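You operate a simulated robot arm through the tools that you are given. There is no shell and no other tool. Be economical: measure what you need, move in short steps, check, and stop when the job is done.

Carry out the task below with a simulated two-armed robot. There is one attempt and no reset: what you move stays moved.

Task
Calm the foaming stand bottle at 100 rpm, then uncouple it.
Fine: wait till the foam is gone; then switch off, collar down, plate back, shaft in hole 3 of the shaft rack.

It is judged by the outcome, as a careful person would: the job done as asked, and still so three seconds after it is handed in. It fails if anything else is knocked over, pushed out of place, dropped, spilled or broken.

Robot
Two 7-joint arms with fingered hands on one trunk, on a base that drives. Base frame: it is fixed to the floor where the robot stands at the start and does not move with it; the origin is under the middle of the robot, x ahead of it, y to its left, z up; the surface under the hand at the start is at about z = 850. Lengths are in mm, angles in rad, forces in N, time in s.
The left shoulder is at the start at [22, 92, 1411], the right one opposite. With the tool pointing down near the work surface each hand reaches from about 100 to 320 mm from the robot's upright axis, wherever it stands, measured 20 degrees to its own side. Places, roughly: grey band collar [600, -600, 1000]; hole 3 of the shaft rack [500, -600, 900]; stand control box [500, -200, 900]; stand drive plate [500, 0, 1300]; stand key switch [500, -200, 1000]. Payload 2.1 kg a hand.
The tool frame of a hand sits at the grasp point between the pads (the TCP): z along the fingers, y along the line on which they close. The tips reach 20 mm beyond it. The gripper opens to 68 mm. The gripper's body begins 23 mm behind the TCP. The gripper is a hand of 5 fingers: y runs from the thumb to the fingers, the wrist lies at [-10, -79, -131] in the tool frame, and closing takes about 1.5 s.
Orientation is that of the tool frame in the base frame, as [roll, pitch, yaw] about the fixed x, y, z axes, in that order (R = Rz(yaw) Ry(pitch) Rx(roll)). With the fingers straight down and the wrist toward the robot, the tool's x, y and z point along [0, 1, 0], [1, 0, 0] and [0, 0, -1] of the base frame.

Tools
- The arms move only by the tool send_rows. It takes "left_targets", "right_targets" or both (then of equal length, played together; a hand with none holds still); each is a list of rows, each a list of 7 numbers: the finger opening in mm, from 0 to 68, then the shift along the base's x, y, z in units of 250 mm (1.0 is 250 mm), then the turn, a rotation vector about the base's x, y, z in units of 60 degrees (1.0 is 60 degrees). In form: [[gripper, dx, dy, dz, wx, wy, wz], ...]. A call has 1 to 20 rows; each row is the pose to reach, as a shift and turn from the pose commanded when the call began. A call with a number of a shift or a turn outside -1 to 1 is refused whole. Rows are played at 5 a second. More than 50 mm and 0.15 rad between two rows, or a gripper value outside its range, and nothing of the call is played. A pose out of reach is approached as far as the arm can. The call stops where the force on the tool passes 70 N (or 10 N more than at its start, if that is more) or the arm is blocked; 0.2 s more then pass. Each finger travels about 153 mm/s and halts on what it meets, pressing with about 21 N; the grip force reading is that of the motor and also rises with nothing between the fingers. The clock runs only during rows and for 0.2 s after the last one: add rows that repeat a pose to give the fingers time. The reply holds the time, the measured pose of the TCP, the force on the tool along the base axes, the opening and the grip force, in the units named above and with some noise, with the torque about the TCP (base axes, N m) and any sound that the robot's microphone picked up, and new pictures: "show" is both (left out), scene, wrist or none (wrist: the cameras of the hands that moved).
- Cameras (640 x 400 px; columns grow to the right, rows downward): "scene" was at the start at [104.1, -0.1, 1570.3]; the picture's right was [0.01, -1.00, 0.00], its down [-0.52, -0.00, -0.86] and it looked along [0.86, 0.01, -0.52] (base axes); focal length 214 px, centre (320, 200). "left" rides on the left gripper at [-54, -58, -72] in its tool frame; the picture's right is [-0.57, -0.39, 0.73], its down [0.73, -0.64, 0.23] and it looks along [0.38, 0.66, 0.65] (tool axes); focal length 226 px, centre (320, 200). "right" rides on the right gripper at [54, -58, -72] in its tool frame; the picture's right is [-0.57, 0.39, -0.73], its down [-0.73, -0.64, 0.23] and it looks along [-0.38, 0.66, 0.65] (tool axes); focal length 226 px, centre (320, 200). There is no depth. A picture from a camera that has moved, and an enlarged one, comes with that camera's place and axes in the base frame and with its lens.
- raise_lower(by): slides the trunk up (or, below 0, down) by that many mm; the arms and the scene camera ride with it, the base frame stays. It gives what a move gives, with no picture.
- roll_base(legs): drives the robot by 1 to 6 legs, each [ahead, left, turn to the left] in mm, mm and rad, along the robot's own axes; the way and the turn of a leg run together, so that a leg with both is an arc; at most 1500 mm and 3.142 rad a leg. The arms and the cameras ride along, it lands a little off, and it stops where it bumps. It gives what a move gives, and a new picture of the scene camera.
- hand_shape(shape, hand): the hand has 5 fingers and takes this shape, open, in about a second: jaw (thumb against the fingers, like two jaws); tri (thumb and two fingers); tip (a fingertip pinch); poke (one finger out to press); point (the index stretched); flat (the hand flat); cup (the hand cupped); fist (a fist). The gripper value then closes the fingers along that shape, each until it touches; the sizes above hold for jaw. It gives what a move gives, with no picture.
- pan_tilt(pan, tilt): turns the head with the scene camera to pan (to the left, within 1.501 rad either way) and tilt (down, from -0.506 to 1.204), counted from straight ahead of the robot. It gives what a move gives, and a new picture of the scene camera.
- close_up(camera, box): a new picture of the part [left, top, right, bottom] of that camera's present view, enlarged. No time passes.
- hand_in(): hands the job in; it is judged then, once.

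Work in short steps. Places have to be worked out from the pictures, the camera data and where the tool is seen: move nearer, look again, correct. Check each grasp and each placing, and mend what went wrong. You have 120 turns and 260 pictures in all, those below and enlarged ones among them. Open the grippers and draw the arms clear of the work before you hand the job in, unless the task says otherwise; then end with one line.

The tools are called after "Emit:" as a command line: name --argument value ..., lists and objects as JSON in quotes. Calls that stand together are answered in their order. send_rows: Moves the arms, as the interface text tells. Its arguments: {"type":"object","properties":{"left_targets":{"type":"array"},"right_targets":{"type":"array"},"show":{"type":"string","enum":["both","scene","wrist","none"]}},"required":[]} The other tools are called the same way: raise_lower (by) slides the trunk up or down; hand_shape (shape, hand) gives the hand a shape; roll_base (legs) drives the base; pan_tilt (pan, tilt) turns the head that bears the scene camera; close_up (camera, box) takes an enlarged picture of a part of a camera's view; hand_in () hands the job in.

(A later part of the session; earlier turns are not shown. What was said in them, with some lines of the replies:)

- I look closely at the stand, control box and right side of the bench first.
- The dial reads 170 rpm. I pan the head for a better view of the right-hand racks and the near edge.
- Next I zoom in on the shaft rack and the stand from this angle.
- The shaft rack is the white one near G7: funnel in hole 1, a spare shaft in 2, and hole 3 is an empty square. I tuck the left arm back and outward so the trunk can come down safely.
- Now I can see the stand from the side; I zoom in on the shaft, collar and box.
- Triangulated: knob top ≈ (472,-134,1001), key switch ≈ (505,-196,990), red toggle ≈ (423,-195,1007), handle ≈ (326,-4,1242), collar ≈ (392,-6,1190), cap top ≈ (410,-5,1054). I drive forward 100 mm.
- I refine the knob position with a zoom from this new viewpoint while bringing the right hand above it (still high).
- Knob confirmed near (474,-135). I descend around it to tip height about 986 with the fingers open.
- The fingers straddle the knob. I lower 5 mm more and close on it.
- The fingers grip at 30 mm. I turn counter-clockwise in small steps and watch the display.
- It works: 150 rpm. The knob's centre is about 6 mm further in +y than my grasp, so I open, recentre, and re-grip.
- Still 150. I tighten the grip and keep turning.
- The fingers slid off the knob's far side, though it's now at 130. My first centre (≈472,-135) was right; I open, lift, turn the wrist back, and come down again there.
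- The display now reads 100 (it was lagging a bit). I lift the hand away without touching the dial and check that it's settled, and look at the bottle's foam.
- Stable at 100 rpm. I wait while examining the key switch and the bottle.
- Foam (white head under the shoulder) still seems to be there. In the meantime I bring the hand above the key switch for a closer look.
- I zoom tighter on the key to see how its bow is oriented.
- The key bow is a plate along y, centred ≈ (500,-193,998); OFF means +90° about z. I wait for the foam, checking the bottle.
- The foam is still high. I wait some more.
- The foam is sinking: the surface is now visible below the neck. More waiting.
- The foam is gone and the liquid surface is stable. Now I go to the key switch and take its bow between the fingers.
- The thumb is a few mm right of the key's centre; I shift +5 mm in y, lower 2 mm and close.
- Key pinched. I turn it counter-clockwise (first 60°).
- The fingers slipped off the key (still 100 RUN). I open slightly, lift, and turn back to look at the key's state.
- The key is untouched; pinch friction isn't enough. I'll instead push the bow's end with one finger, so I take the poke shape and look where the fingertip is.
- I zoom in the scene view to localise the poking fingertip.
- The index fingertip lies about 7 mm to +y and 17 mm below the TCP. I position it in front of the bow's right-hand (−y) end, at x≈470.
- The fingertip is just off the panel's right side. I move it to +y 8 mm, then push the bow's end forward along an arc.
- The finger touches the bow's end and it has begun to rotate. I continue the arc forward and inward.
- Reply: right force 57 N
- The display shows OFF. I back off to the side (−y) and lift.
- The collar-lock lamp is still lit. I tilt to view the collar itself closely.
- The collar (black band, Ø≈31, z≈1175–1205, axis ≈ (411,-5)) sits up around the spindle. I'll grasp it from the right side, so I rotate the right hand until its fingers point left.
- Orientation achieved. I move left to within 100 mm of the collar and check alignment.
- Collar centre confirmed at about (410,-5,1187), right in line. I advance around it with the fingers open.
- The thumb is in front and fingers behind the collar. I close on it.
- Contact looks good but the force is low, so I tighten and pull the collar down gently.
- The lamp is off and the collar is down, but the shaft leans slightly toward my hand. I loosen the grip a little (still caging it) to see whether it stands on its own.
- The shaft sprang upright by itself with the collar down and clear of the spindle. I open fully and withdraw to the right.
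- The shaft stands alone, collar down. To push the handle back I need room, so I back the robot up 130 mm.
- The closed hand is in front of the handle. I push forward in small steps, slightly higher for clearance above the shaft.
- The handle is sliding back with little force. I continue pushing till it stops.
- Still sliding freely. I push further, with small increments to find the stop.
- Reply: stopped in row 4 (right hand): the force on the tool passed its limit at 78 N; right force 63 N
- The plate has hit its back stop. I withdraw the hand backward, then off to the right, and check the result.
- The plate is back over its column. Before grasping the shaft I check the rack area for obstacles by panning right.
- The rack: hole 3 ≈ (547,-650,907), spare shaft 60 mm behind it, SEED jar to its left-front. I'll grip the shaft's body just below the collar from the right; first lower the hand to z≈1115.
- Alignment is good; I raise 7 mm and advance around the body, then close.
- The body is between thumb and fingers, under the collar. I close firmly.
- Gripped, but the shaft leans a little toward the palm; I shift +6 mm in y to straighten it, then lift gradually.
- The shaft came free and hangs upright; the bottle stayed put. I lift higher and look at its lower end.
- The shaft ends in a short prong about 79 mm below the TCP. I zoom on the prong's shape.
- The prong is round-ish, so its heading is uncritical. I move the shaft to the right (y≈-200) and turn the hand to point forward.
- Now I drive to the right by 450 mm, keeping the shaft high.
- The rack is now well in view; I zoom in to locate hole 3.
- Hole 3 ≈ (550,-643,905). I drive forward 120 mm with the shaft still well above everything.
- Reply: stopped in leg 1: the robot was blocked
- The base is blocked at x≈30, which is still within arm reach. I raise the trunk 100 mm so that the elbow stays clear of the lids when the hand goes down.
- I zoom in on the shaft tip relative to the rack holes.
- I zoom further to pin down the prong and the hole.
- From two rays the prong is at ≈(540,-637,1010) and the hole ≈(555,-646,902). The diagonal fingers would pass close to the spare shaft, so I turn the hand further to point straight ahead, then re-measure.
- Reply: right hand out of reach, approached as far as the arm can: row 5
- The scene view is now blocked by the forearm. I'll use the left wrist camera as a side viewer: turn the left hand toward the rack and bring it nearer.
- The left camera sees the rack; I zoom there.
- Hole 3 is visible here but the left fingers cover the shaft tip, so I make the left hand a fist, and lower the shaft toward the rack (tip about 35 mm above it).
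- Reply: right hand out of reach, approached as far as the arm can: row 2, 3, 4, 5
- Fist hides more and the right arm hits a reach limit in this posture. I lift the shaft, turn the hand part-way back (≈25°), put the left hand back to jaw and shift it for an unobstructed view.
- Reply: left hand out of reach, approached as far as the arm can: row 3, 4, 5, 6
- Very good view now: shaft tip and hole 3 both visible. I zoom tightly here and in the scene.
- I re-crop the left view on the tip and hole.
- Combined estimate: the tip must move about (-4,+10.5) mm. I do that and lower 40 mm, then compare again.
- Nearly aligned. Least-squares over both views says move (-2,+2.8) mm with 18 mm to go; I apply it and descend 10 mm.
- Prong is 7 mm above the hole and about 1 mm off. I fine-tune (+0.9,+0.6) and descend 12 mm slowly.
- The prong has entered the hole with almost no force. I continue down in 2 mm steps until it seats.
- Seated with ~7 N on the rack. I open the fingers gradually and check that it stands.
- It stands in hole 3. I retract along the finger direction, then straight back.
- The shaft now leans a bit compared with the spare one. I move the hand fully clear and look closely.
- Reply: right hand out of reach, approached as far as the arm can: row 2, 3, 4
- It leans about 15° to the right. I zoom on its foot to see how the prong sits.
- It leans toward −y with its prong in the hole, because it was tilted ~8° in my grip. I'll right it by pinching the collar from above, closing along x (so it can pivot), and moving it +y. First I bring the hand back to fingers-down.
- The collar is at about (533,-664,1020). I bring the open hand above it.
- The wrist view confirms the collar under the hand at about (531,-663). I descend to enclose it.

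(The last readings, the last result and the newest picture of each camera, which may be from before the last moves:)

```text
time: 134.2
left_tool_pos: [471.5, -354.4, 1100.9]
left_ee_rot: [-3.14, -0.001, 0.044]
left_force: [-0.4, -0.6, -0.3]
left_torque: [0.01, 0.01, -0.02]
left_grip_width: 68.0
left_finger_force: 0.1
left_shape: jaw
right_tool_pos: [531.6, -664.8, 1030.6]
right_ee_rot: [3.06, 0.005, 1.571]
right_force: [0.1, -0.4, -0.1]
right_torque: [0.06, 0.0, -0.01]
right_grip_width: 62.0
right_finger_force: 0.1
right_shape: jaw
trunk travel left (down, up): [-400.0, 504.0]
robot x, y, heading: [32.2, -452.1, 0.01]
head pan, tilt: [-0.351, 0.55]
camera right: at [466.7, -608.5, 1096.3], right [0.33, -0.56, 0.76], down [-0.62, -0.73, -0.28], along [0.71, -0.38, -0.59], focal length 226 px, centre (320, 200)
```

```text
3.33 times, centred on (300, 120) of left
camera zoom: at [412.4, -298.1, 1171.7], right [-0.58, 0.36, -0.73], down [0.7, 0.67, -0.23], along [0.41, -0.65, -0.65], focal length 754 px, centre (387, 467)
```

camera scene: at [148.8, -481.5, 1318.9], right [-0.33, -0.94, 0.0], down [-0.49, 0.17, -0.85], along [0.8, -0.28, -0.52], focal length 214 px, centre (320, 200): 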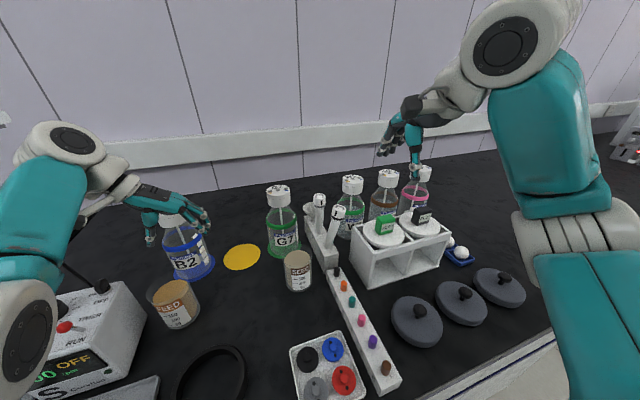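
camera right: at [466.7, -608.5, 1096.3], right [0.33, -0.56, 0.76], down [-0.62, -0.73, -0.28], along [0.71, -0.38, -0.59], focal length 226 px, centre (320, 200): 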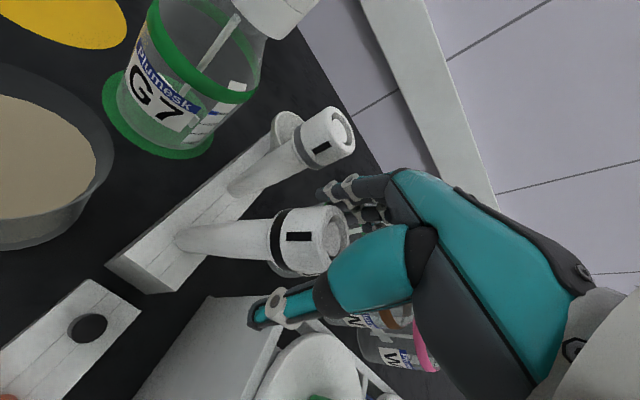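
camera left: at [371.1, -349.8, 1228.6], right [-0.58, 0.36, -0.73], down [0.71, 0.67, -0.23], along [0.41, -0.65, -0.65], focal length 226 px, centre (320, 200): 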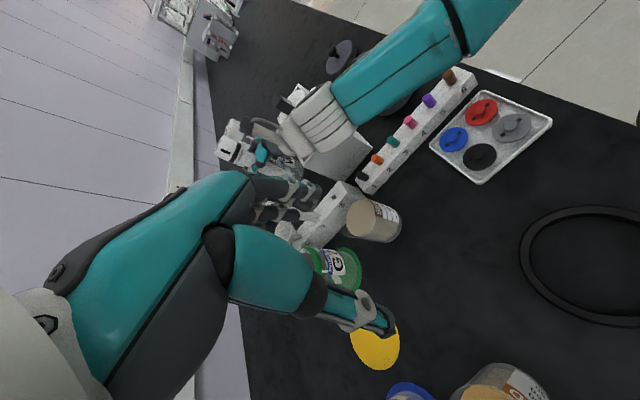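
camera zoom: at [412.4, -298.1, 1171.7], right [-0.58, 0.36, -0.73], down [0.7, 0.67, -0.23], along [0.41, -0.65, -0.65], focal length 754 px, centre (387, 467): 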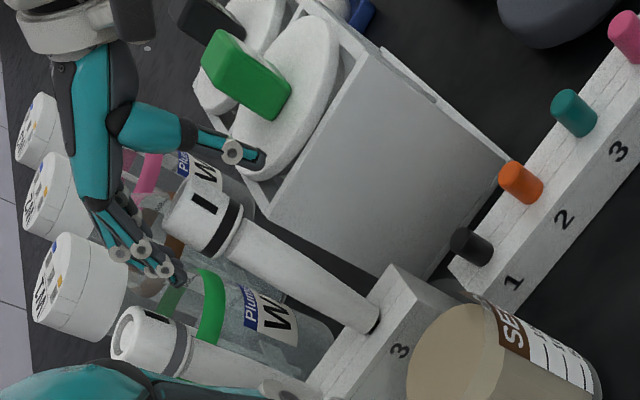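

The collar is well between thumb and fingers in both wrist views. I shift 3 mm toward +y and close gently.

Emit:
send_rows --right_targets '[[50, 0, 0.012, -0.01, 0, 0, 0], [36, 0, 0.012, -0.01, 0, 0, 0], [28, 0, 0.012, -0.01, 0, 0, 0], [20, 0, 0.012, -0.01, 0, 0, 0], [14, 0, 0.012, -0.01, 0, 0, 0], [14, 0, 0.012, -0.01, 0, 0, 0]]' --show "wrist"

Emit:
close_up --camera "scene" --box '[290, 160, 390, 260]'

Emit:
close_up --camera "left" --box '[240, 60, 360, 180]'

```text
time: 135.6
left_tool_pos: [471.0, -354.2, 1099.4]
left_ee_rot: [-3.141, -0.001, 0.043]
left_force: [1.0, 0.3, -0.7]
left_torque: [0.0, 0.01, -0.02]
left_grip_width: 67.5
left_finger_force: 0.0
left_shape: jaw
right_tool_pos: [531.1, -660.5, 1028.8]
right_ee_rot: [3.06, 0.004, 1.57]
right_force: [-0.7, 0.3, 0.0]
right_torque: [0.04, 0.03, 0.01]
right_grip_width: 24.3
right_finger_force: 21.4
right_shape: jaw
trunk travel left (down, up): [-400.0, 504.0]
robot x, y, heading: [36.9, -451.5, 0.008]
head pan, tilt: [-0.351, 0.55]
camera right: at [467.2, -605.2, 1093.8], right [0.33, -0.56, 0.76], down [-0.62, -0.73, -0.28], along [0.71, -0.38, -0.59], focal length 226 px, centre (320, 200)
```

right: 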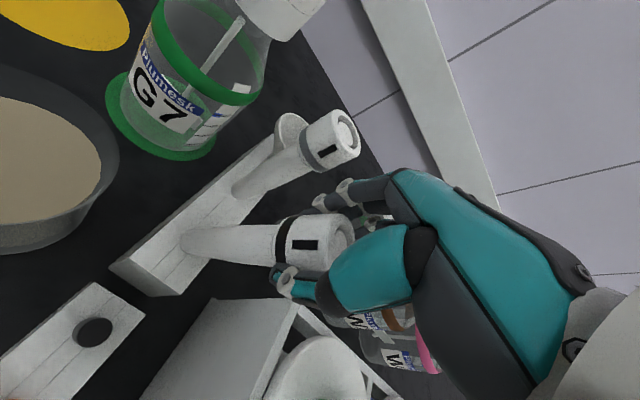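

```text
4.00 times, centred on (340, 210) of scene
camera zoom: at [148.8, -481.5, 1318.9], right [-0.33, -0.94, 0.0], down [-0.49, 0.17, -0.85], along [0.8, -0.28, -0.52], focal length 858 px, centre (240, 160)
```

zoom: 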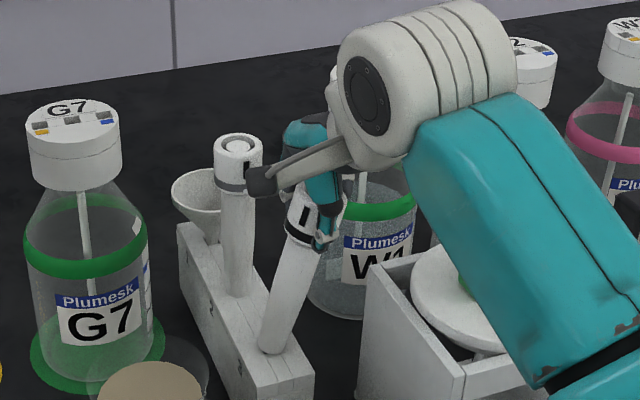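

```text
3.33 times, centred on (300, 120) of left
camera zoom: at [412.4, -298.1, 1171.7], right [-0.58, 0.36, -0.73], down [0.7, 0.67, -0.23], along [0.41, -0.65, -0.65], focal length 754 px, centre (387, 467)
```

zoom: 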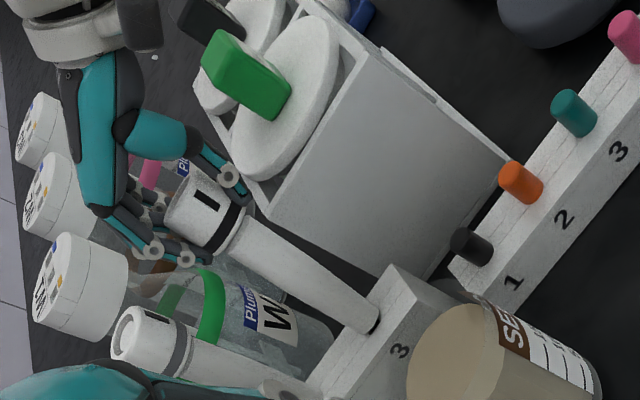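

Gripped. I swing the collar toward upright: +y 24 mm, +x 5 mm, slightly up.

Emit:
send_rows --right_targets '[[14, 0.005, 0.024, 0.004, 0, 0, 0], [14, 0.01, 0.048, 0.007, 0, 0, 0], [14, 0.015, 0.072, 0.01, 0, 0, 0], [14, 0.02, 0.096, 0.011, 0, 0, 0], [14, 0.02, 0.096, 0.011, 0, 0, 0]]' --show "wrist"

Emit:
close_up --camera "scene" --box '[290, 160, 390, 260]'

Emit:
close_up --camera "left" --box '[240, 60, 360, 180]'

```text
time: 136.8
left_tool_pos: [471.0, -355.0, 1099.5]
left_ee_rot: [-3.14, -0.002, 0.044]
left_force: [-0.2, 0.8, -1.2]
left_torque: [0.0, -0.04, 0.02]
left_grip_width: 67.7
left_finger_force: 0.0
left_shape: jaw
right_tool_pos: [534.8, -636.7, 1030.5]
right_ee_rot: [3.058, 0.003, 1.57]
right_force: [-1.2, -0.2, -0.1]
right_torque: [-0.07, 0.07, 0.0]
right_grip_width: 25.0
right_finger_force: 20.5
right_shape: jaw
trunk travel left (down, up): [-400.0, 504.0]
robot x, y, heading: [33.3, -448.5, 0.011]
head pan, tilt: [-0.351, 0.55]
camera right: at [471.2, -581.3, 1096.4], right [0.33, -0.56, 0.76], down [-0.62, -0.73, -0.28], along [0.71, -0.38, -0.59], focal length 226 px, centre (320, 200)
```

right: 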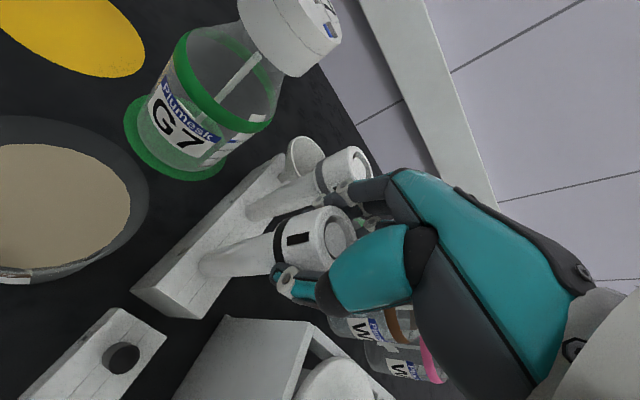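

```text
4.00 times, centred on (340, 210) of scene
camera zoom: at [148.8, -481.6, 1318.9], right [-0.33, -0.94, 0.0], down [-0.49, 0.17, -0.85], along [0.8, -0.28, -0.52], focal length 858 px, centre (240, 160)
```

zoom: 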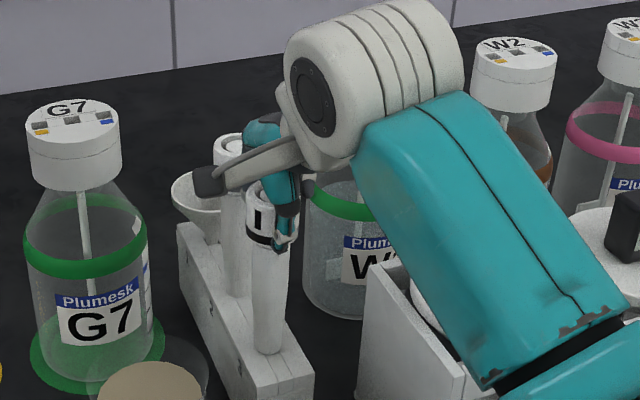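

```text
3.33 times, centred on (300, 120) of left
camera zoom: at [412.4, -298.1, 1171.7], right [-0.58, 0.36, -0.73], down [0.7, 0.67, -0.23], along [0.41, -0.65, -0.65], focal length 754 px, centre (387, 467)
```

zoom: 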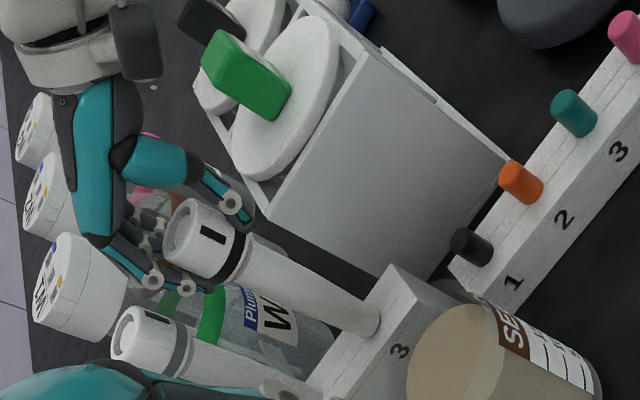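

Nearly vertical, maybe 2–3° past. I back off 3 mm in y and open slowly.

Emit:
send_rows --right_targets '[[14, 0, -0.012, 0, 0, 0, 0], [14, 0, -0.012, 0, 0, 0, 0], [24, 0, -0.012, 0, 0, 0, 0], [28, 0, -0.012, 0, 0, 0, 0], [33, 0, -0.012, 0, 0, 0, 0], [40, 0, -0.012, 0, 0, 0, 0], [50, 0, -0.012, 0, 0, 0, 0], [60, 0, -0.012, 0, 0, 0, 0], [60, 0, -0.012, 0, 0, 0, 0]]' --show "wrist"

Emit:
close_up --camera "scene" --box '[290, 160, 390, 260]'

Emit:
close_up --camera "left" --box '[240, 60, 360, 180]'

```text
time: 138.8
left_tool_pos: [472.2, -354.8, 1101.1]
left_ee_rot: [-3.14, -0.001, 0.042]
left_force: [0.2, 0.5, -0.1]
left_torque: [0.01, 0.01, 0.04]
left_grip_width: 67.9
left_finger_force: 0.0
left_shape: jaw
right_tool_pos: [536.4, -641.1, 1029.8]
right_ee_rot: [3.06, 0.004, 1.571]
right_force: [-0.2, -0.2, -0.7]
right_torque: [0.02, 0.01, -0.03]
right_grip_width: 59.8
right_finger_force: 0.0
right_shape: jaw
trunk travel left (down, up): [-400.0, 504.0]
robot x, y, heading: [35.6, -448.2, 0.01]
head pan, tilt: [-0.351, 0.55]
camera right: at [471.6, -584.5, 1096.0], right [0.33, -0.56, 0.76], down [-0.62, -0.73, -0.28], along [0.71, -0.38, -0.59], focal length 226 px, centre (320, 200)
```

right: 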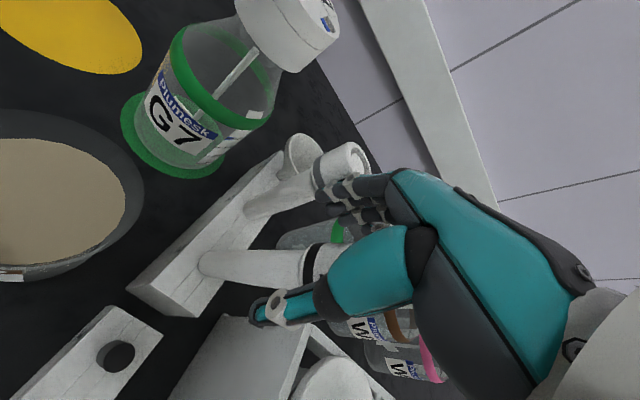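

```text
4.00 times, centred on (340, 210) of scene
camera zoom: at [148.8, -481.6, 1318.9], right [-0.33, -0.94, 0.0], down [-0.49, 0.17, -0.85], along [0.8, -0.28, -0.52], focal length 858 px, centre (240, 160)
```

zoom: 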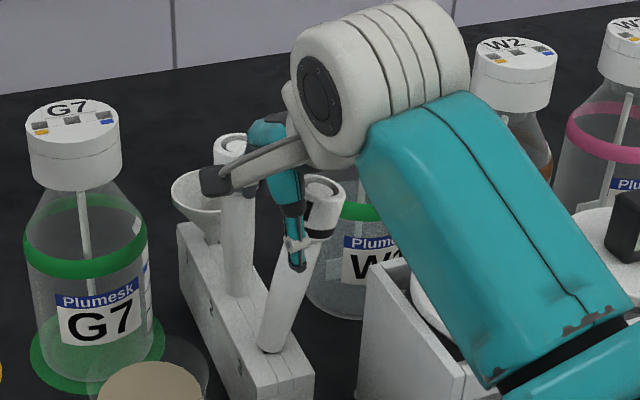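

```text
3.33 times, centred on (300, 120) of left
camera zoom: at [412.4, -298.1, 1171.7], right [-0.58, 0.36, -0.73], down [0.7, 0.67, -0.23], along [0.41, -0.65, -0.65], focal length 754 px, centre (387, 467)
```

zoom: 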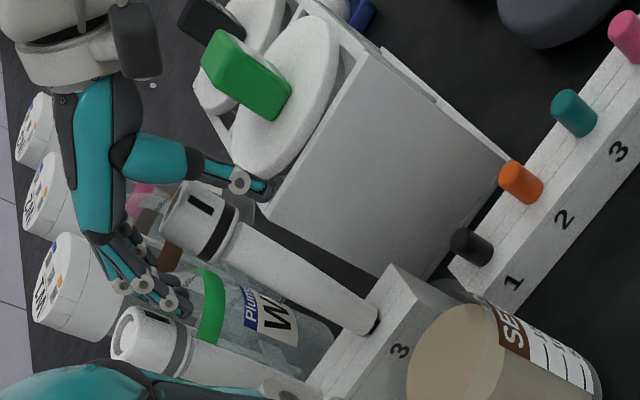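

It fell back: the body is not sitting flat, so the prong isn't fully in. The collar mark suggests the shaft is twisted ~50° from the "mark facing the front" heading that it had in the bottle (and that the spare has), so a squarish prong can't drop in. I re-grip, erect it, and will then twist it.

Emit:
send_rows --right_targets '[[60, -0.01, -0.04, 0, 0, 0, 0], [60, -0.02, -0.08, 0, 0, 0, 0], [60, -0.02, -0.08, 0, 0, 0, 0], [40, -0.02, -0.08, 0, 0, 0, 0], [26, -0.02, -0.08, 0, 0, 0, 0], [10, -0.02, -0.08, 0, 0, 0, 0], [10, -0.02, -0.08, 0, 0, 0, 0], [10, -0.015, -0.06, 0.002, 0, 0, 0], [10, -0.01, -0.036, 0.004, 0, 0, 0], [10, -0.005, -0.01, 0.006, 0, 0, 0], [10, 0, 0.004, 0.006, 0, 0, 0], [10, 0, 0.004, 0.006, 0, 0, 0]]' --show "none"

Emit:
close_up --camera "scene" --box '[290, 160, 390, 260]'

Emit:
close_up --camera "left" --box '[260, 90, 350, 180]'

```text
time: 141.4
left_tool_pos: [470.9, -355.0, 1099.4]
left_ee_rot: [-3.139, -0.002, 0.044]
left_force: [0.5, 0.7, 0.7]
left_torque: [0.0, -0.03, 0.03]
left_grip_width: 67.6
left_finger_force: 0.0
left_shape: jaw
right_tool_pos: [535.7, -638.6, 1031.3]
right_ee_rot: [3.061, 0.004, 1.57]
right_force: [-1.5, -0.3, 0.0]
right_torque: [-0.07, 0.08, 0.01]
right_grip_width: 24.5
right_finger_force: 21.4
right_shape: jaw
trunk travel left (down, up): [-400.0, 504.0]
robot x, y, heading: [34.1, -452.0, 0.01]
head pan, tilt: [-0.351, 0.55]
```

```text
4.00 times, centred on (340, 210) of scene
camera zoom: at [148.7, -481.6, 1318.9], right [-0.33, -0.94, 0.0], down [-0.49, 0.17, -0.85], along [0.8, -0.28, -0.52], focal length 858 px, centre (240, 160)
```

zoom: 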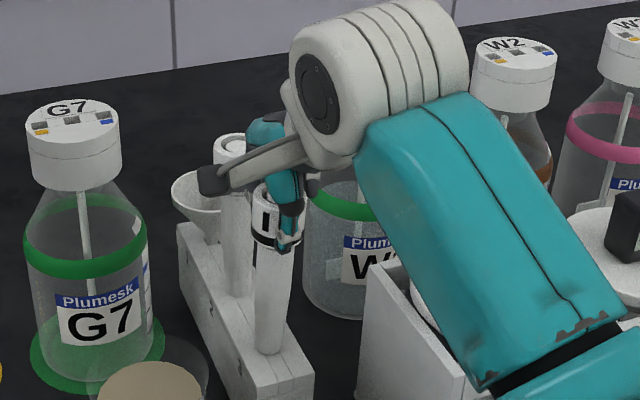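

```text
4.44 times, centred on (305, 135) of left
camera zoom: at [412.3, -298.1, 1171.7], right [-0.58, 0.36, -0.73], down [0.7, 0.67, -0.23], along [0.41, -0.65, -0.65], focal length 1005 px, centre (387, 489)
```

zoom: 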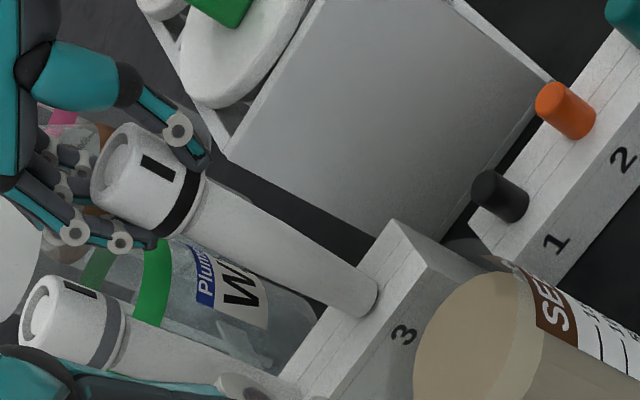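

Upright again. Now I twist it counter-clockwise with a slight downward press, watching for the drop.

Emit:
send_rows --right_targets '[[6, 0, 0, -0.008, 0, 0, 0], [6, 0, 0, -0.008, 0, 0, 0.1], [6, 0, 0, -0.01, 0, 0, 0.2], [6, 0, 0, -0.012, 0, 0, 0.3], [6, 0, 0, -0.014, 0, 0, 0.4], [6, 0, 0, -0.016, 0, 0, 0.5], [6, 0, 0, -0.018, 0, 0, 0.6]]' --show "none"

Emit:
close_up --camera "scene" --box '[290, 160, 390, 260]'

Emit:
close_up --camera "left" --box '[260, 90, 350, 180]'

```text
time: 143.0
left_tool_pos: [471.7, -353.6, 1100.7]
left_ee_rot: [-3.141, -0.003, 0.044]
left_force: [-0.2, -0.1, 0.4]
left_torque: [0.03, 0.0, -0.01]
left_grip_width: 67.6
left_finger_force: 0.1
left_shape: jaw
right_tool_pos: [534.3, -638.8, 1029.4]
right_ee_rot: [3.059, 0.005, 2.199]
right_force: [0.8, -0.1, 5.4]
right_torque: [-0.07, 0.0, -0.01]
right_grip_width: 24.4
right_finger_force: 21.7
right_shape: jaw
trunk travel left (down, up): [-400.0, 504.0]
robot x, y, heading: [34.4, -454.1, 0.015]
head pan, tilt: [-0.351, 0.55]
```

```text
4.00 times, centred on (340, 210) of scene
camera zoom: at [148.4, -481.5, 1318.9], right [-0.33, -0.94, 0.0], down [-0.49, 0.17, -0.85], along [0.8, -0.28, -0.52], focal length 858 px, centre (240, 160)
```

zoom: 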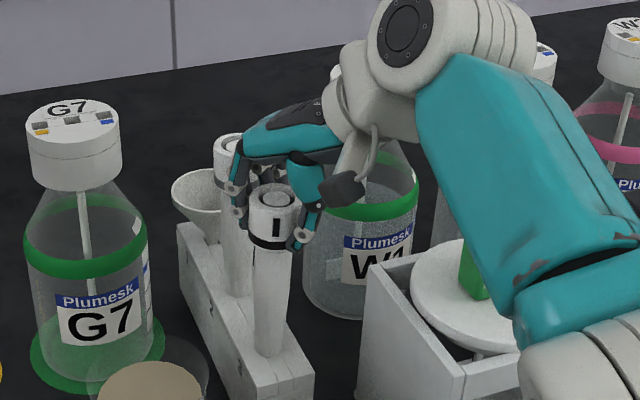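

```text
4.44 times, centred on (305, 135) of left
camera zoom: at [412.1, -298.0, 1171.8], right [-0.58, 0.36, -0.73], down [0.7, 0.67, -0.23], along [0.41, -0.65, -0.65], focal length 1005 px, centre (387, 489)
```

zoom: 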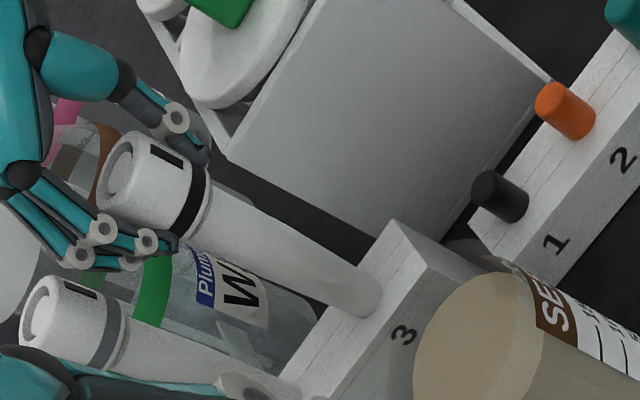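

The mark is turning toward the front like the spare's. I continue twisting about 18° more with the slight press.

Emit:
send_rows --right_targets '[[6, 0, 0, 0, 0, 0, 0.06], [6, 0, 0, -0.002, 0, 0, 0.12], [6, 0, 0, -0.004, 0, 0, 0.18], [6, 0, 0, -0.006, 0, 0, 0.24], [6, 0, 0, -0.008, 0, 0, 0.3], [6, 0, 0, -0.008, 0, 0, 0.3]]' --show "none"

Emit:
close_up --camera "scene" --box '[290, 160, 390, 260]'

Emit:
close_up --camera "left" --box '[260, 90, 350, 180]'

```text
time: 144.4
left_tool_pos: [470.4, -353.9, 1100.6]
left_ee_rot: [-3.14, -0.004, 0.044]
left_force: [0.8, 0.1, 0.1]
left_torque: [0.0, 0.0, 0.01]
left_grip_width: 67.7
left_finger_force: 0.0
left_shape: jaw
right_tool_pos: [522.8, -633.9, 1025.7]
right_ee_rot: [3.059, 0.006, 2.512]
right_force: [1.3, 0.5, 13.2]
right_torque: [0.03, -0.08, -0.02]
right_grip_width: 24.4
right_finger_force: 20.9
right_shape: jaw
right hand out of reach, approached as far as the arm can: row 4, 5, 6
trunk travel left (down, up): [-400.0, 504.0]
robot x, y, heading: [36.8, -451.9, 0.009]
head pan, tilt: [-0.351, 0.55]
```

```text
4.00 times, centred on (340, 210) of scene
camera zoom: at [147.8, -481.0, 1319.0], right [-0.33, -0.94, 0.0], down [-0.49, 0.17, -0.85], along [0.8, -0.28, -0.52], focal length 858 px, centre (240, 160)
```

zoom: 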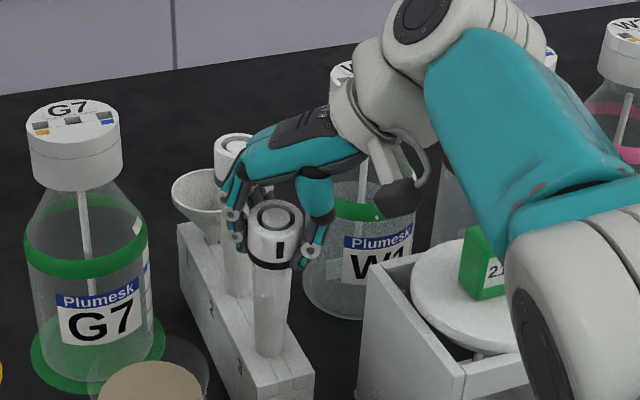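

```text
4.44 times, centred on (305, 135) of left
camera zoom: at [411.5, -297.6, 1172.0], right [-0.58, 0.36, -0.73], down [0.7, 0.67, -0.23], along [0.41, -0.65, -0.65], focal length 1005 px, centre (387, 489)
```

zoom: 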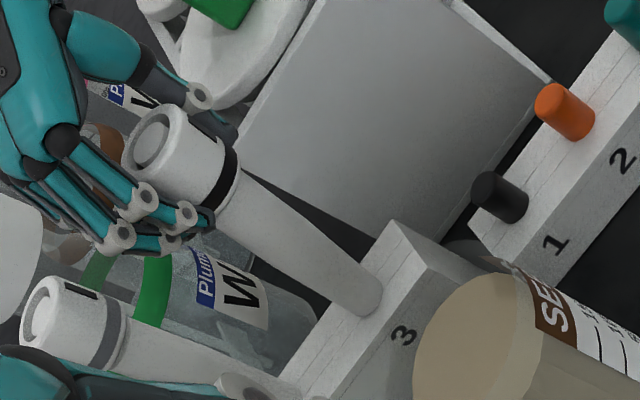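

The arm reached a limit and drew the top back toward the robot. I push it forward again (+x 11 mm) with slightly less twist.

Emit:
send_rows --right_targets '[[6, 0.015, -0.005, 0.004, 0, 0, -0.04], [6, 0.03, -0.012, 0.004, 0, 0, -0.08], [6, 0.044, -0.018, 0.004, 0, 0, -0.1], [6, 0.044, -0.018, 0.0, 0, 0, -0.1], [6, 0.044, -0.018, -0.004, 0, 0, -0.1]]' --show "none"

Emit:
close_up --camera "scene" --box '[290, 160, 390, 260]'

Emit:
close_up --camera "left" --box '[260, 90, 350, 180]'

```text
time: 145.6
left_tool_pos: [469.4, -353.1, 1101.0]
left_ee_rot: [-3.14, -0.001, 0.046]
left_force: [1.0, -0.8, 0.2]
left_torque: [-0.01, 0.0, 0.0]
left_grip_width: 68.0
left_finger_force: 0.0
left_shape: jaw
right_tool_pos: [528.9, -638.4, 1024.9]
right_ee_rot: [3.057, 0.003, 2.409]
right_force: [0.9, -0.1, 16.7]
right_torque: [0.01, 0.05, 0.02]
right_grip_width: 24.5
right_finger_force: 20.8
right_shape: jaw
right hand out of reach, approached as far as the arm can: row 3
trunk travel left (down, up): [-400.0, 504.0]
robot x, y, heading: [32.3, -450.4, 0.012]
head pan, tilt: [-0.351, 0.55]
```

```text
4.00 times, centred on (340, 210) of scene
camera zoom: at [147.5, -481.0, 1319.1], right [-0.33, -0.94, 0.0], down [-0.49, 0.17, -0.85], along [0.8, -0.28, -0.52], focal length 858 px, centre (240, 160)
```

zoom: 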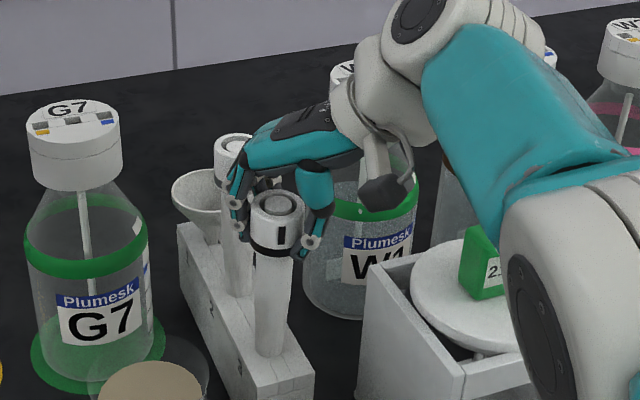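

```text
4.44 times, centred on (305, 135) of left
camera zoom: at [411.3, -297.5, 1172.1], right [-0.58, 0.36, -0.73], down [0.7, 0.67, -0.23], along [0.41, -0.65, -0.65], focal length 1005 px, centre (387, 489)
```

zoom: 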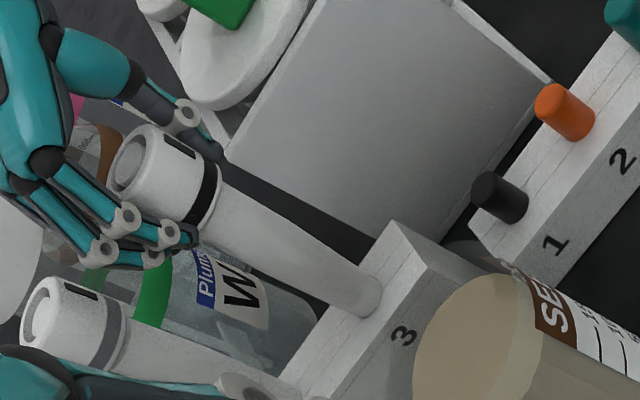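

Close to upright; I add +5 mm in x, reduce the pressing, and then open slowly to see if it now stands.

Emit:
send_rows --right_targets '[[6, 0.01, 0, 0.0, 0, 0, -0.03], [6, 0.02, 0, 0.0, 0, 0, -0.06], [6, 0.024, 0, 0.004, 0, 0, -0.06], [6, 0.024, 0, 0.008, 0, 0, -0.06]]' --show "none"

Emit:
close_up --camera "left" --box '[260, 90, 350, 180]'

Emit:
send_rows --right_targets '[[24, 0, 0, 0, 0, 0, 0], [28, 0, 0, 0, 0, 0, 0], [32, 0, 0, 0, 0, 0, 0], [36, 0, 0, 0, 0, 0, 0], [42, 0, 0, 0, 0, 0, 0], [42, 0, 0, 0, 0, 0, 0]]' --show "none"

Emit:
close_up --camera "scene" --box '[290, 160, 390, 260]'

Emit:
close_up --camera "left" --box '[260, 90, 350, 180]'

```text
time: 146.6
left_tool_pos: [470.3, -352.7, 1099.2]
left_ee_rot: [-3.141, -0.001, 0.044]
left_force: [-0.1, -0.1, 0.1]
left_torque: [0.01, -0.03, 0.04]
left_grip_width: 67.9
left_finger_force: 0.0
left_shape: jaw
right_tool_pos: [536.0, -638.4, 1024.6]
right_ee_rot: [3.06, 0.004, 2.345]
right_force: [-0.7, 1.2, 12.4]
right_torque: [0.0, 0.12, 0.06]
right_grip_width: 25.1
right_finger_force: 20.3
right_shape: jaw
trunk travel left (down, up): [-400.0, 504.0]
robot x, y, heading: [31.8, -452.5, 0.012]
head pan, tilt: [-0.351, 0.55]
```

```text
4.44 times, centred on (305, 135) of left
camera zoom: at [411.4, -297.6, 1172.0], right [-0.58, 0.36, -0.73], down [0.7, 0.67, -0.23], along [0.41, -0.65, -0.65], focal length 1005 px, centre (387, 489)
```

zoom: 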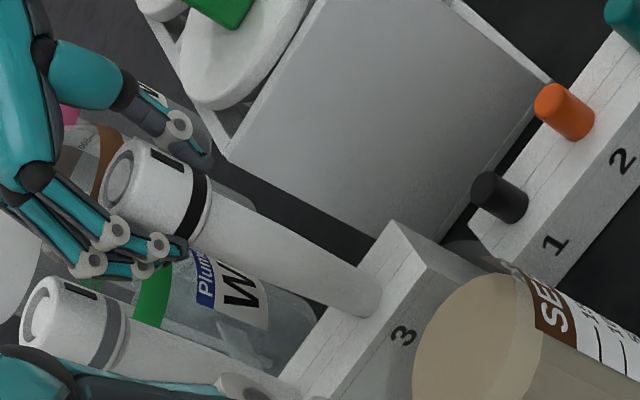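

```text
time: 148.0
left_tool_pos: [470.7, -354.0, 1101.0]
left_ee_rot: [-3.14, -0.002, 0.043]
left_force: [0.3, 0.8, 0.0]
left_torque: [0.0, 0.0, 0.0]
left_grip_width: 67.5
left_finger_force: 0.0
left_shape: jaw
right_tool_pos: [535.4, -638.0, 1024.4]
right_ee_rot: [3.059, 0.003, 2.344]
right_force: [0.4, 0.2, -0.8]
right_torque: [0.0, -0.03, 0.02]
right_grip_width: 41.7
right_finger_force: 0.1
right_shape: jaw
trunk travel left (down, up): [-400.0, 504.0]
robot x, y, heading: [32.6, -449.8, 0.01]
head pan, tilt: [-0.351, 0.55]
```

```text
4.00 times, centred on (340, 210) of scene
camera zoom: at [148.8, -481.5, 1318.9], right [-0.33, -0.94, 0.0], down [-0.49, 0.17, -0.85], along [0.8, -0.28, -0.52], focal length 858 px, centre (240, 160)
```

zoom: 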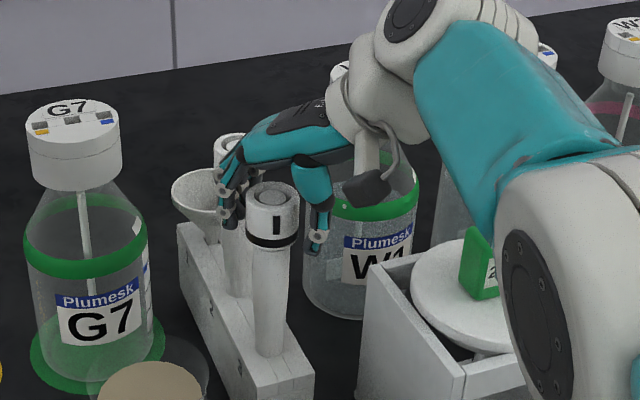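

```text
4.44 times, centred on (305, 135) of left
camera zoom: at [412.4, -298.0, 1171.7], right [-0.58, 0.36, -0.73], down [0.7, 0.67, -0.23], along [0.41, -0.65, -0.65], focal length 1005 px, centre (387, 489)
```

zoom: 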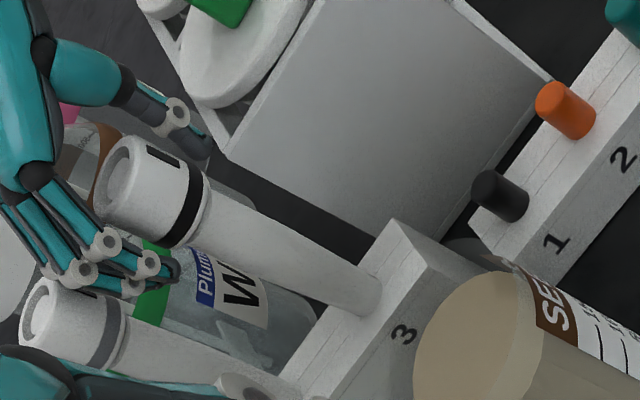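

It now stands upright by itself with the mark facing like the spare's. I open wider and lift straight up.

Emit:
send_rows --right_targets '[[52, 0, 0, 0, 0, 0, 0], [60, 0, 0, 0, 0, 0, 0], [60, 0, 0, 0.03, 0, 0, 0], [60, 0, 0, 0.08, 0, 0, 0], [60, 0, 0, 0.15, 0, 0, 0], [60, 0, 0, 0.25, 0, 0, 0], [60, -0.05, 0, 0.4, 0, 0, 0], [60, -0.15, 0, 0.5, 0, 0, 0], [60, -0.3, 0, 0.55, 0, 0, 0], [60, -0.45, 0, 0.6, 0, 0, 0]]' --show "scene"

Emit:
close_up --camera "scene" --box '[270, 160, 370, 260]'

Emit:
close_up --camera "left" --box '[240, 60, 360, 180]'

```text
time: 150.2
left_tool_pos: [471.0, -353.6, 1099.8]
left_ee_rot: [-3.14, -0.002, 0.044]
left_force: [0.8, 0.0, 0.1]
left_torque: [-0.02, 0.0, -0.01]
left_grip_width: 67.8
left_finger_force: 0.1
left_shape: jaw
right_tool_pos: [425.6, -639.9, 1176.0]
right_ee_rot: [3.06, 0.0, 2.346]
right_force: [-0.7, -0.7, 0.3]
right_torque: [-0.01, 0.01, -0.03]
right_grip_width: 59.8
right_finger_force: 0.0
right_shape: jaw
right hand out of reach, approached as far as the arm can: row 5, 6
trunk travel left (down, up): [-400.0, 504.0]
robot x, y, heading: [32.8, -450.6, 0.011]
head pan, tilt: [-0.351, 0.55]
camera scene: at [148.8, -481.5, 1318.9], right [-0.33, -0.94, 0.0], down [-0.49, 0.17, -0.85], along [0.8, -0.28, -0.52], focal length 214 px, centre (320, 200)
```

scene: 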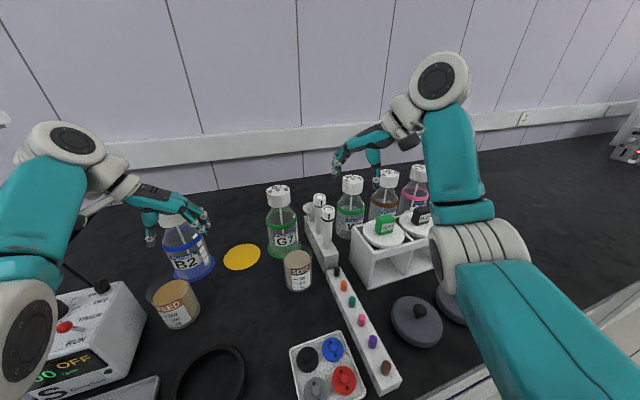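

```text
4.00 times, centred on (320, 210) of scene
camera zoom: at [148.8, -481.5, 1318.9], right [-0.33, -0.94, 0.0], down [-0.49, 0.17, -0.85], along [0.8, -0.28, -0.52], focal length 858 px, centre (320, 160)
```

zoom: 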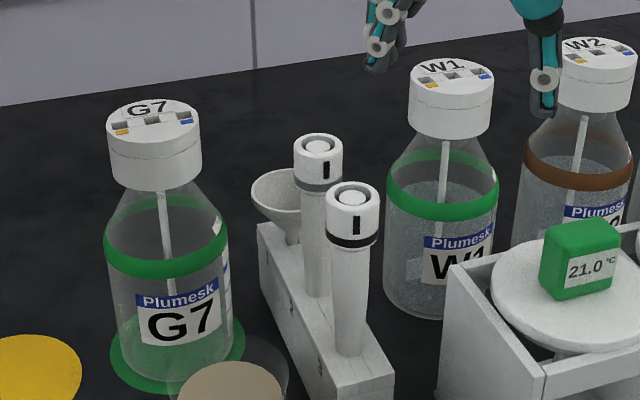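

```text
3.33 times, centred on (300, 120) of left
camera zoom: at [412.4, -298.0, 1171.7], right [-0.58, 0.36, -0.73], down [0.7, 0.67, -0.23], along [0.41, -0.65, -0.65], focal length 754 px, centre (387, 467)
```

zoom: 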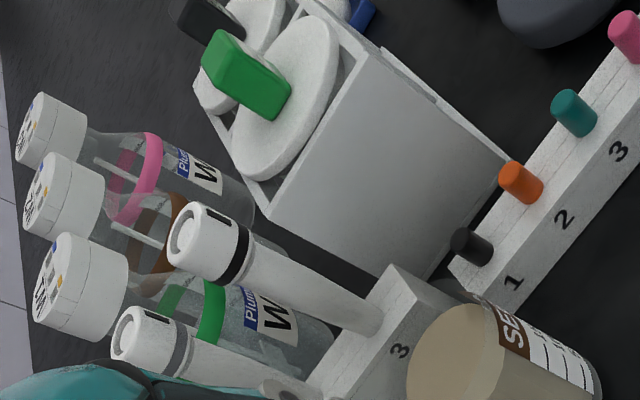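

Perfect: upright in hole 3, parallel to the spare. I raise and draw both arms back, then back away and do a last check of the whole bench.

Emit:
send_rows --left_targets '[[68, -0.1, 0, 0.15, 0, 0, 0], [68, -0.25, 0, 0.25, 0, 0, 0], [68, -0.4, 0, 0.3, 0, 0, 0], [68, -0.5, 0.1, 0.3, 0, 0, 0]]' --right_targets '[[60, -0.1, -0.05, 0.1, 0, 0, 0], [60, -0.25, -0.1, 0.15, 0, 0, 0], [60, -0.35, -0.1, 0.2, 0, 0, 0], [60, -0.4, -0.1, 0.2, 0, 0, 0]]' --show "none"

Emit:
roll_base --legs '[[-200, 0, 0]]'

Emit:
pan_tilt --pan 0.3 --tilt 0.45

```text
time: 151.2
left_tool_pos: [346.0, -323.9, 1174.8]
left_ee_rot: [-3.138, 0.001, 0.042]
left_force: [0.3, 0.2, -1.0]
left_torque: [0.0, 0.04, 0.0]
left_grip_width: 67.6
left_finger_force: 0.0
left_shape: jaw
right_tool_pos: [325.5, -664.1, 1230.0]
right_ee_rot: [3.058, 0.004, 2.345]
right_force: [-0.6, 0.4, 0.2]
right_torque: [-0.02, 0.03, -0.02]
right_grip_width: 60.0
right_finger_force: 0.0
right_shape: jaw
trunk travel left (down, up): [-400.0, 504.0]
robot x, y, heading: [33.3, -452.6, 0.011]
head pan, tilt: [-0.351, 0.55]
```

```text
time: 152.8
left_tool_pos: [144.0, -325.3, 1175.8]
left_ee_rot: [-3.139, -0.002, 0.051]
left_force: [0.3, -0.2, 0.0]
left_torque: [0.02, 0.01, -0.01]
left_grip_width: 67.8
left_finger_force: 0.2
left_shape: jaw
right_tool_pos: [126.1, -666.7, 1229.7]
right_ee_rot: [3.058, 0.002, 2.351]
right_force: [-0.3, -0.6, -0.1]
right_torque: [0.01, 0.02, 0.0]
right_grip_width: 60.0
right_finger_force: 0.0
right_shape: jaw
trunk travel left (down, up): [-400.0, 504.0]
robot x, y, heading: [-172.2, -454.7, 0.018]
head pan, tilt: [-0.351, 0.55]
camera scene: at [-53.1, -484.2, 1318.9], right [-0.33, -0.95, 0.0], down [-0.49, 0.17, -0.85], along [0.81, -0.28, -0.52], focal length 214 px, centre (320, 200)
```

scene: 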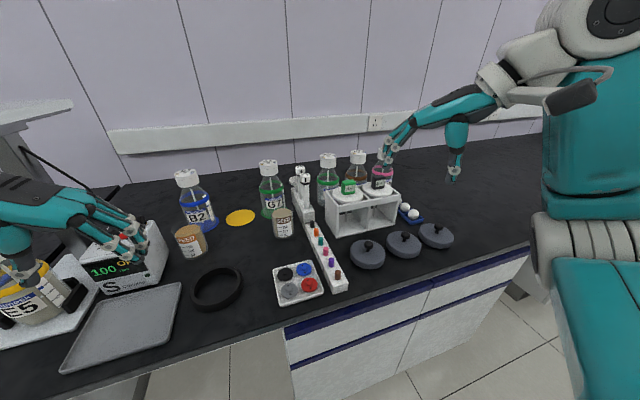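

```text
time: 153.8
left_tool_pos: [145.3, -326.2, 1175.6]
left_ee_rot: [-3.141, -0.001, 0.051]
left_force: [-0.1, 0.7, -0.2]
left_torque: [0.01, 0.01, 0.0]
left_grip_width: 67.4
left_finger_force: 0.1
left_shape: jaw
right_tool_pos: [125.8, -667.0, 1229.2]
right_ee_rot: [3.061, 0.002, 2.351]
right_force: [0.2, -0.2, 1.0]
right_torque: [0.04, 0.01, 0.01]
right_grip_width: 59.9
right_finger_force: 0.0
right_shape: jaw
trunk travel left (down, up): [-400.0, 504.0]
robot x, y, heading: [-172.7, -454.1, 0.018]
head pan, tilt: [0.3, 0.45]
camera scene: at [-50.4, -426.1, 1327.9], right [0.31, -0.95, 0.0], down [-0.41, -0.14, -0.9], along [0.85, 0.28, -0.44], focal length 214 px, centre (320, 200)
```

scene: 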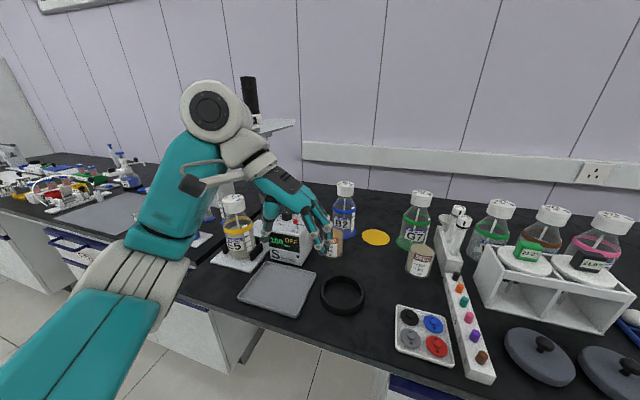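

A final close look at the rack and the control box.

Emit:
close_up --camera "scene" --box '[400, 180, 520, 280]'

Emit:
close_up --camera "scene" --box '[200, 60, 360, 280]'

```text
4.00 times, centred on (460, 230) of scene
camera zoom: at [-50.4, -426.1, 1327.9], right [0.31, -0.95, 0.0], down [-0.41, -0.14, -0.9], along [0.85, 0.28, -0.44], focal length 858 px, centre (-240, 80)
```

zoom: 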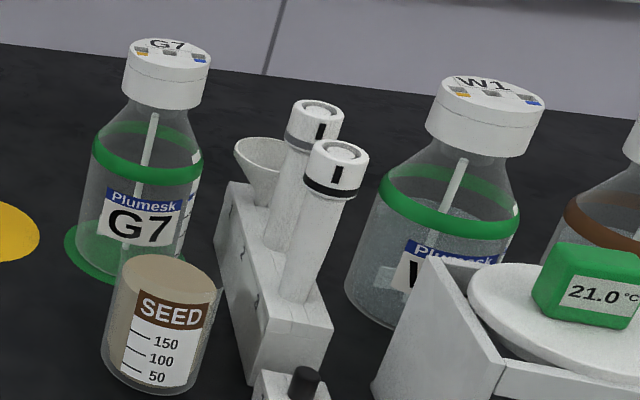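

```text
1.82 times, centred on (280, 170) of scene
camera zoom: at [-50.4, -426.1, 1327.9], right [0.31, -0.95, 0.0], down [-0.41, -0.14, -0.9], along [0.85, 0.28, -0.44], focal length 390 px, centre (393, 254)
```

zoom: 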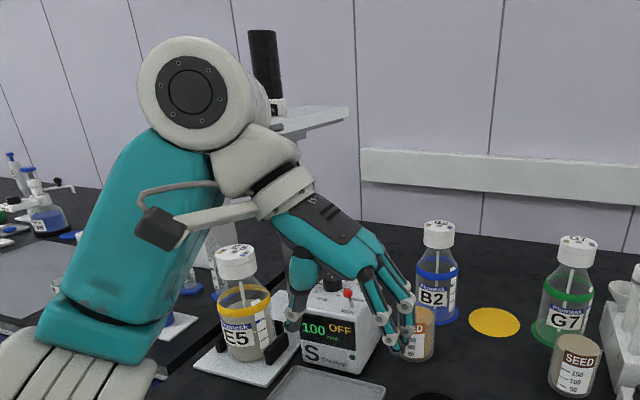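

The shaft stands parallel to the spare in hole 3, the stand is OFF at 100 rpm, the plate is back, the bottle is calm and free, and the arms are clear. I hand in.

Emit:
hand_in

```text
The job is handed in.
```

The foam in bottle E5 is gone after running at 100 rpm, and the job is handed in: stand switched off, collar down, drive plate fully back, and the shaft upright in hole 3 of the shaft rack.
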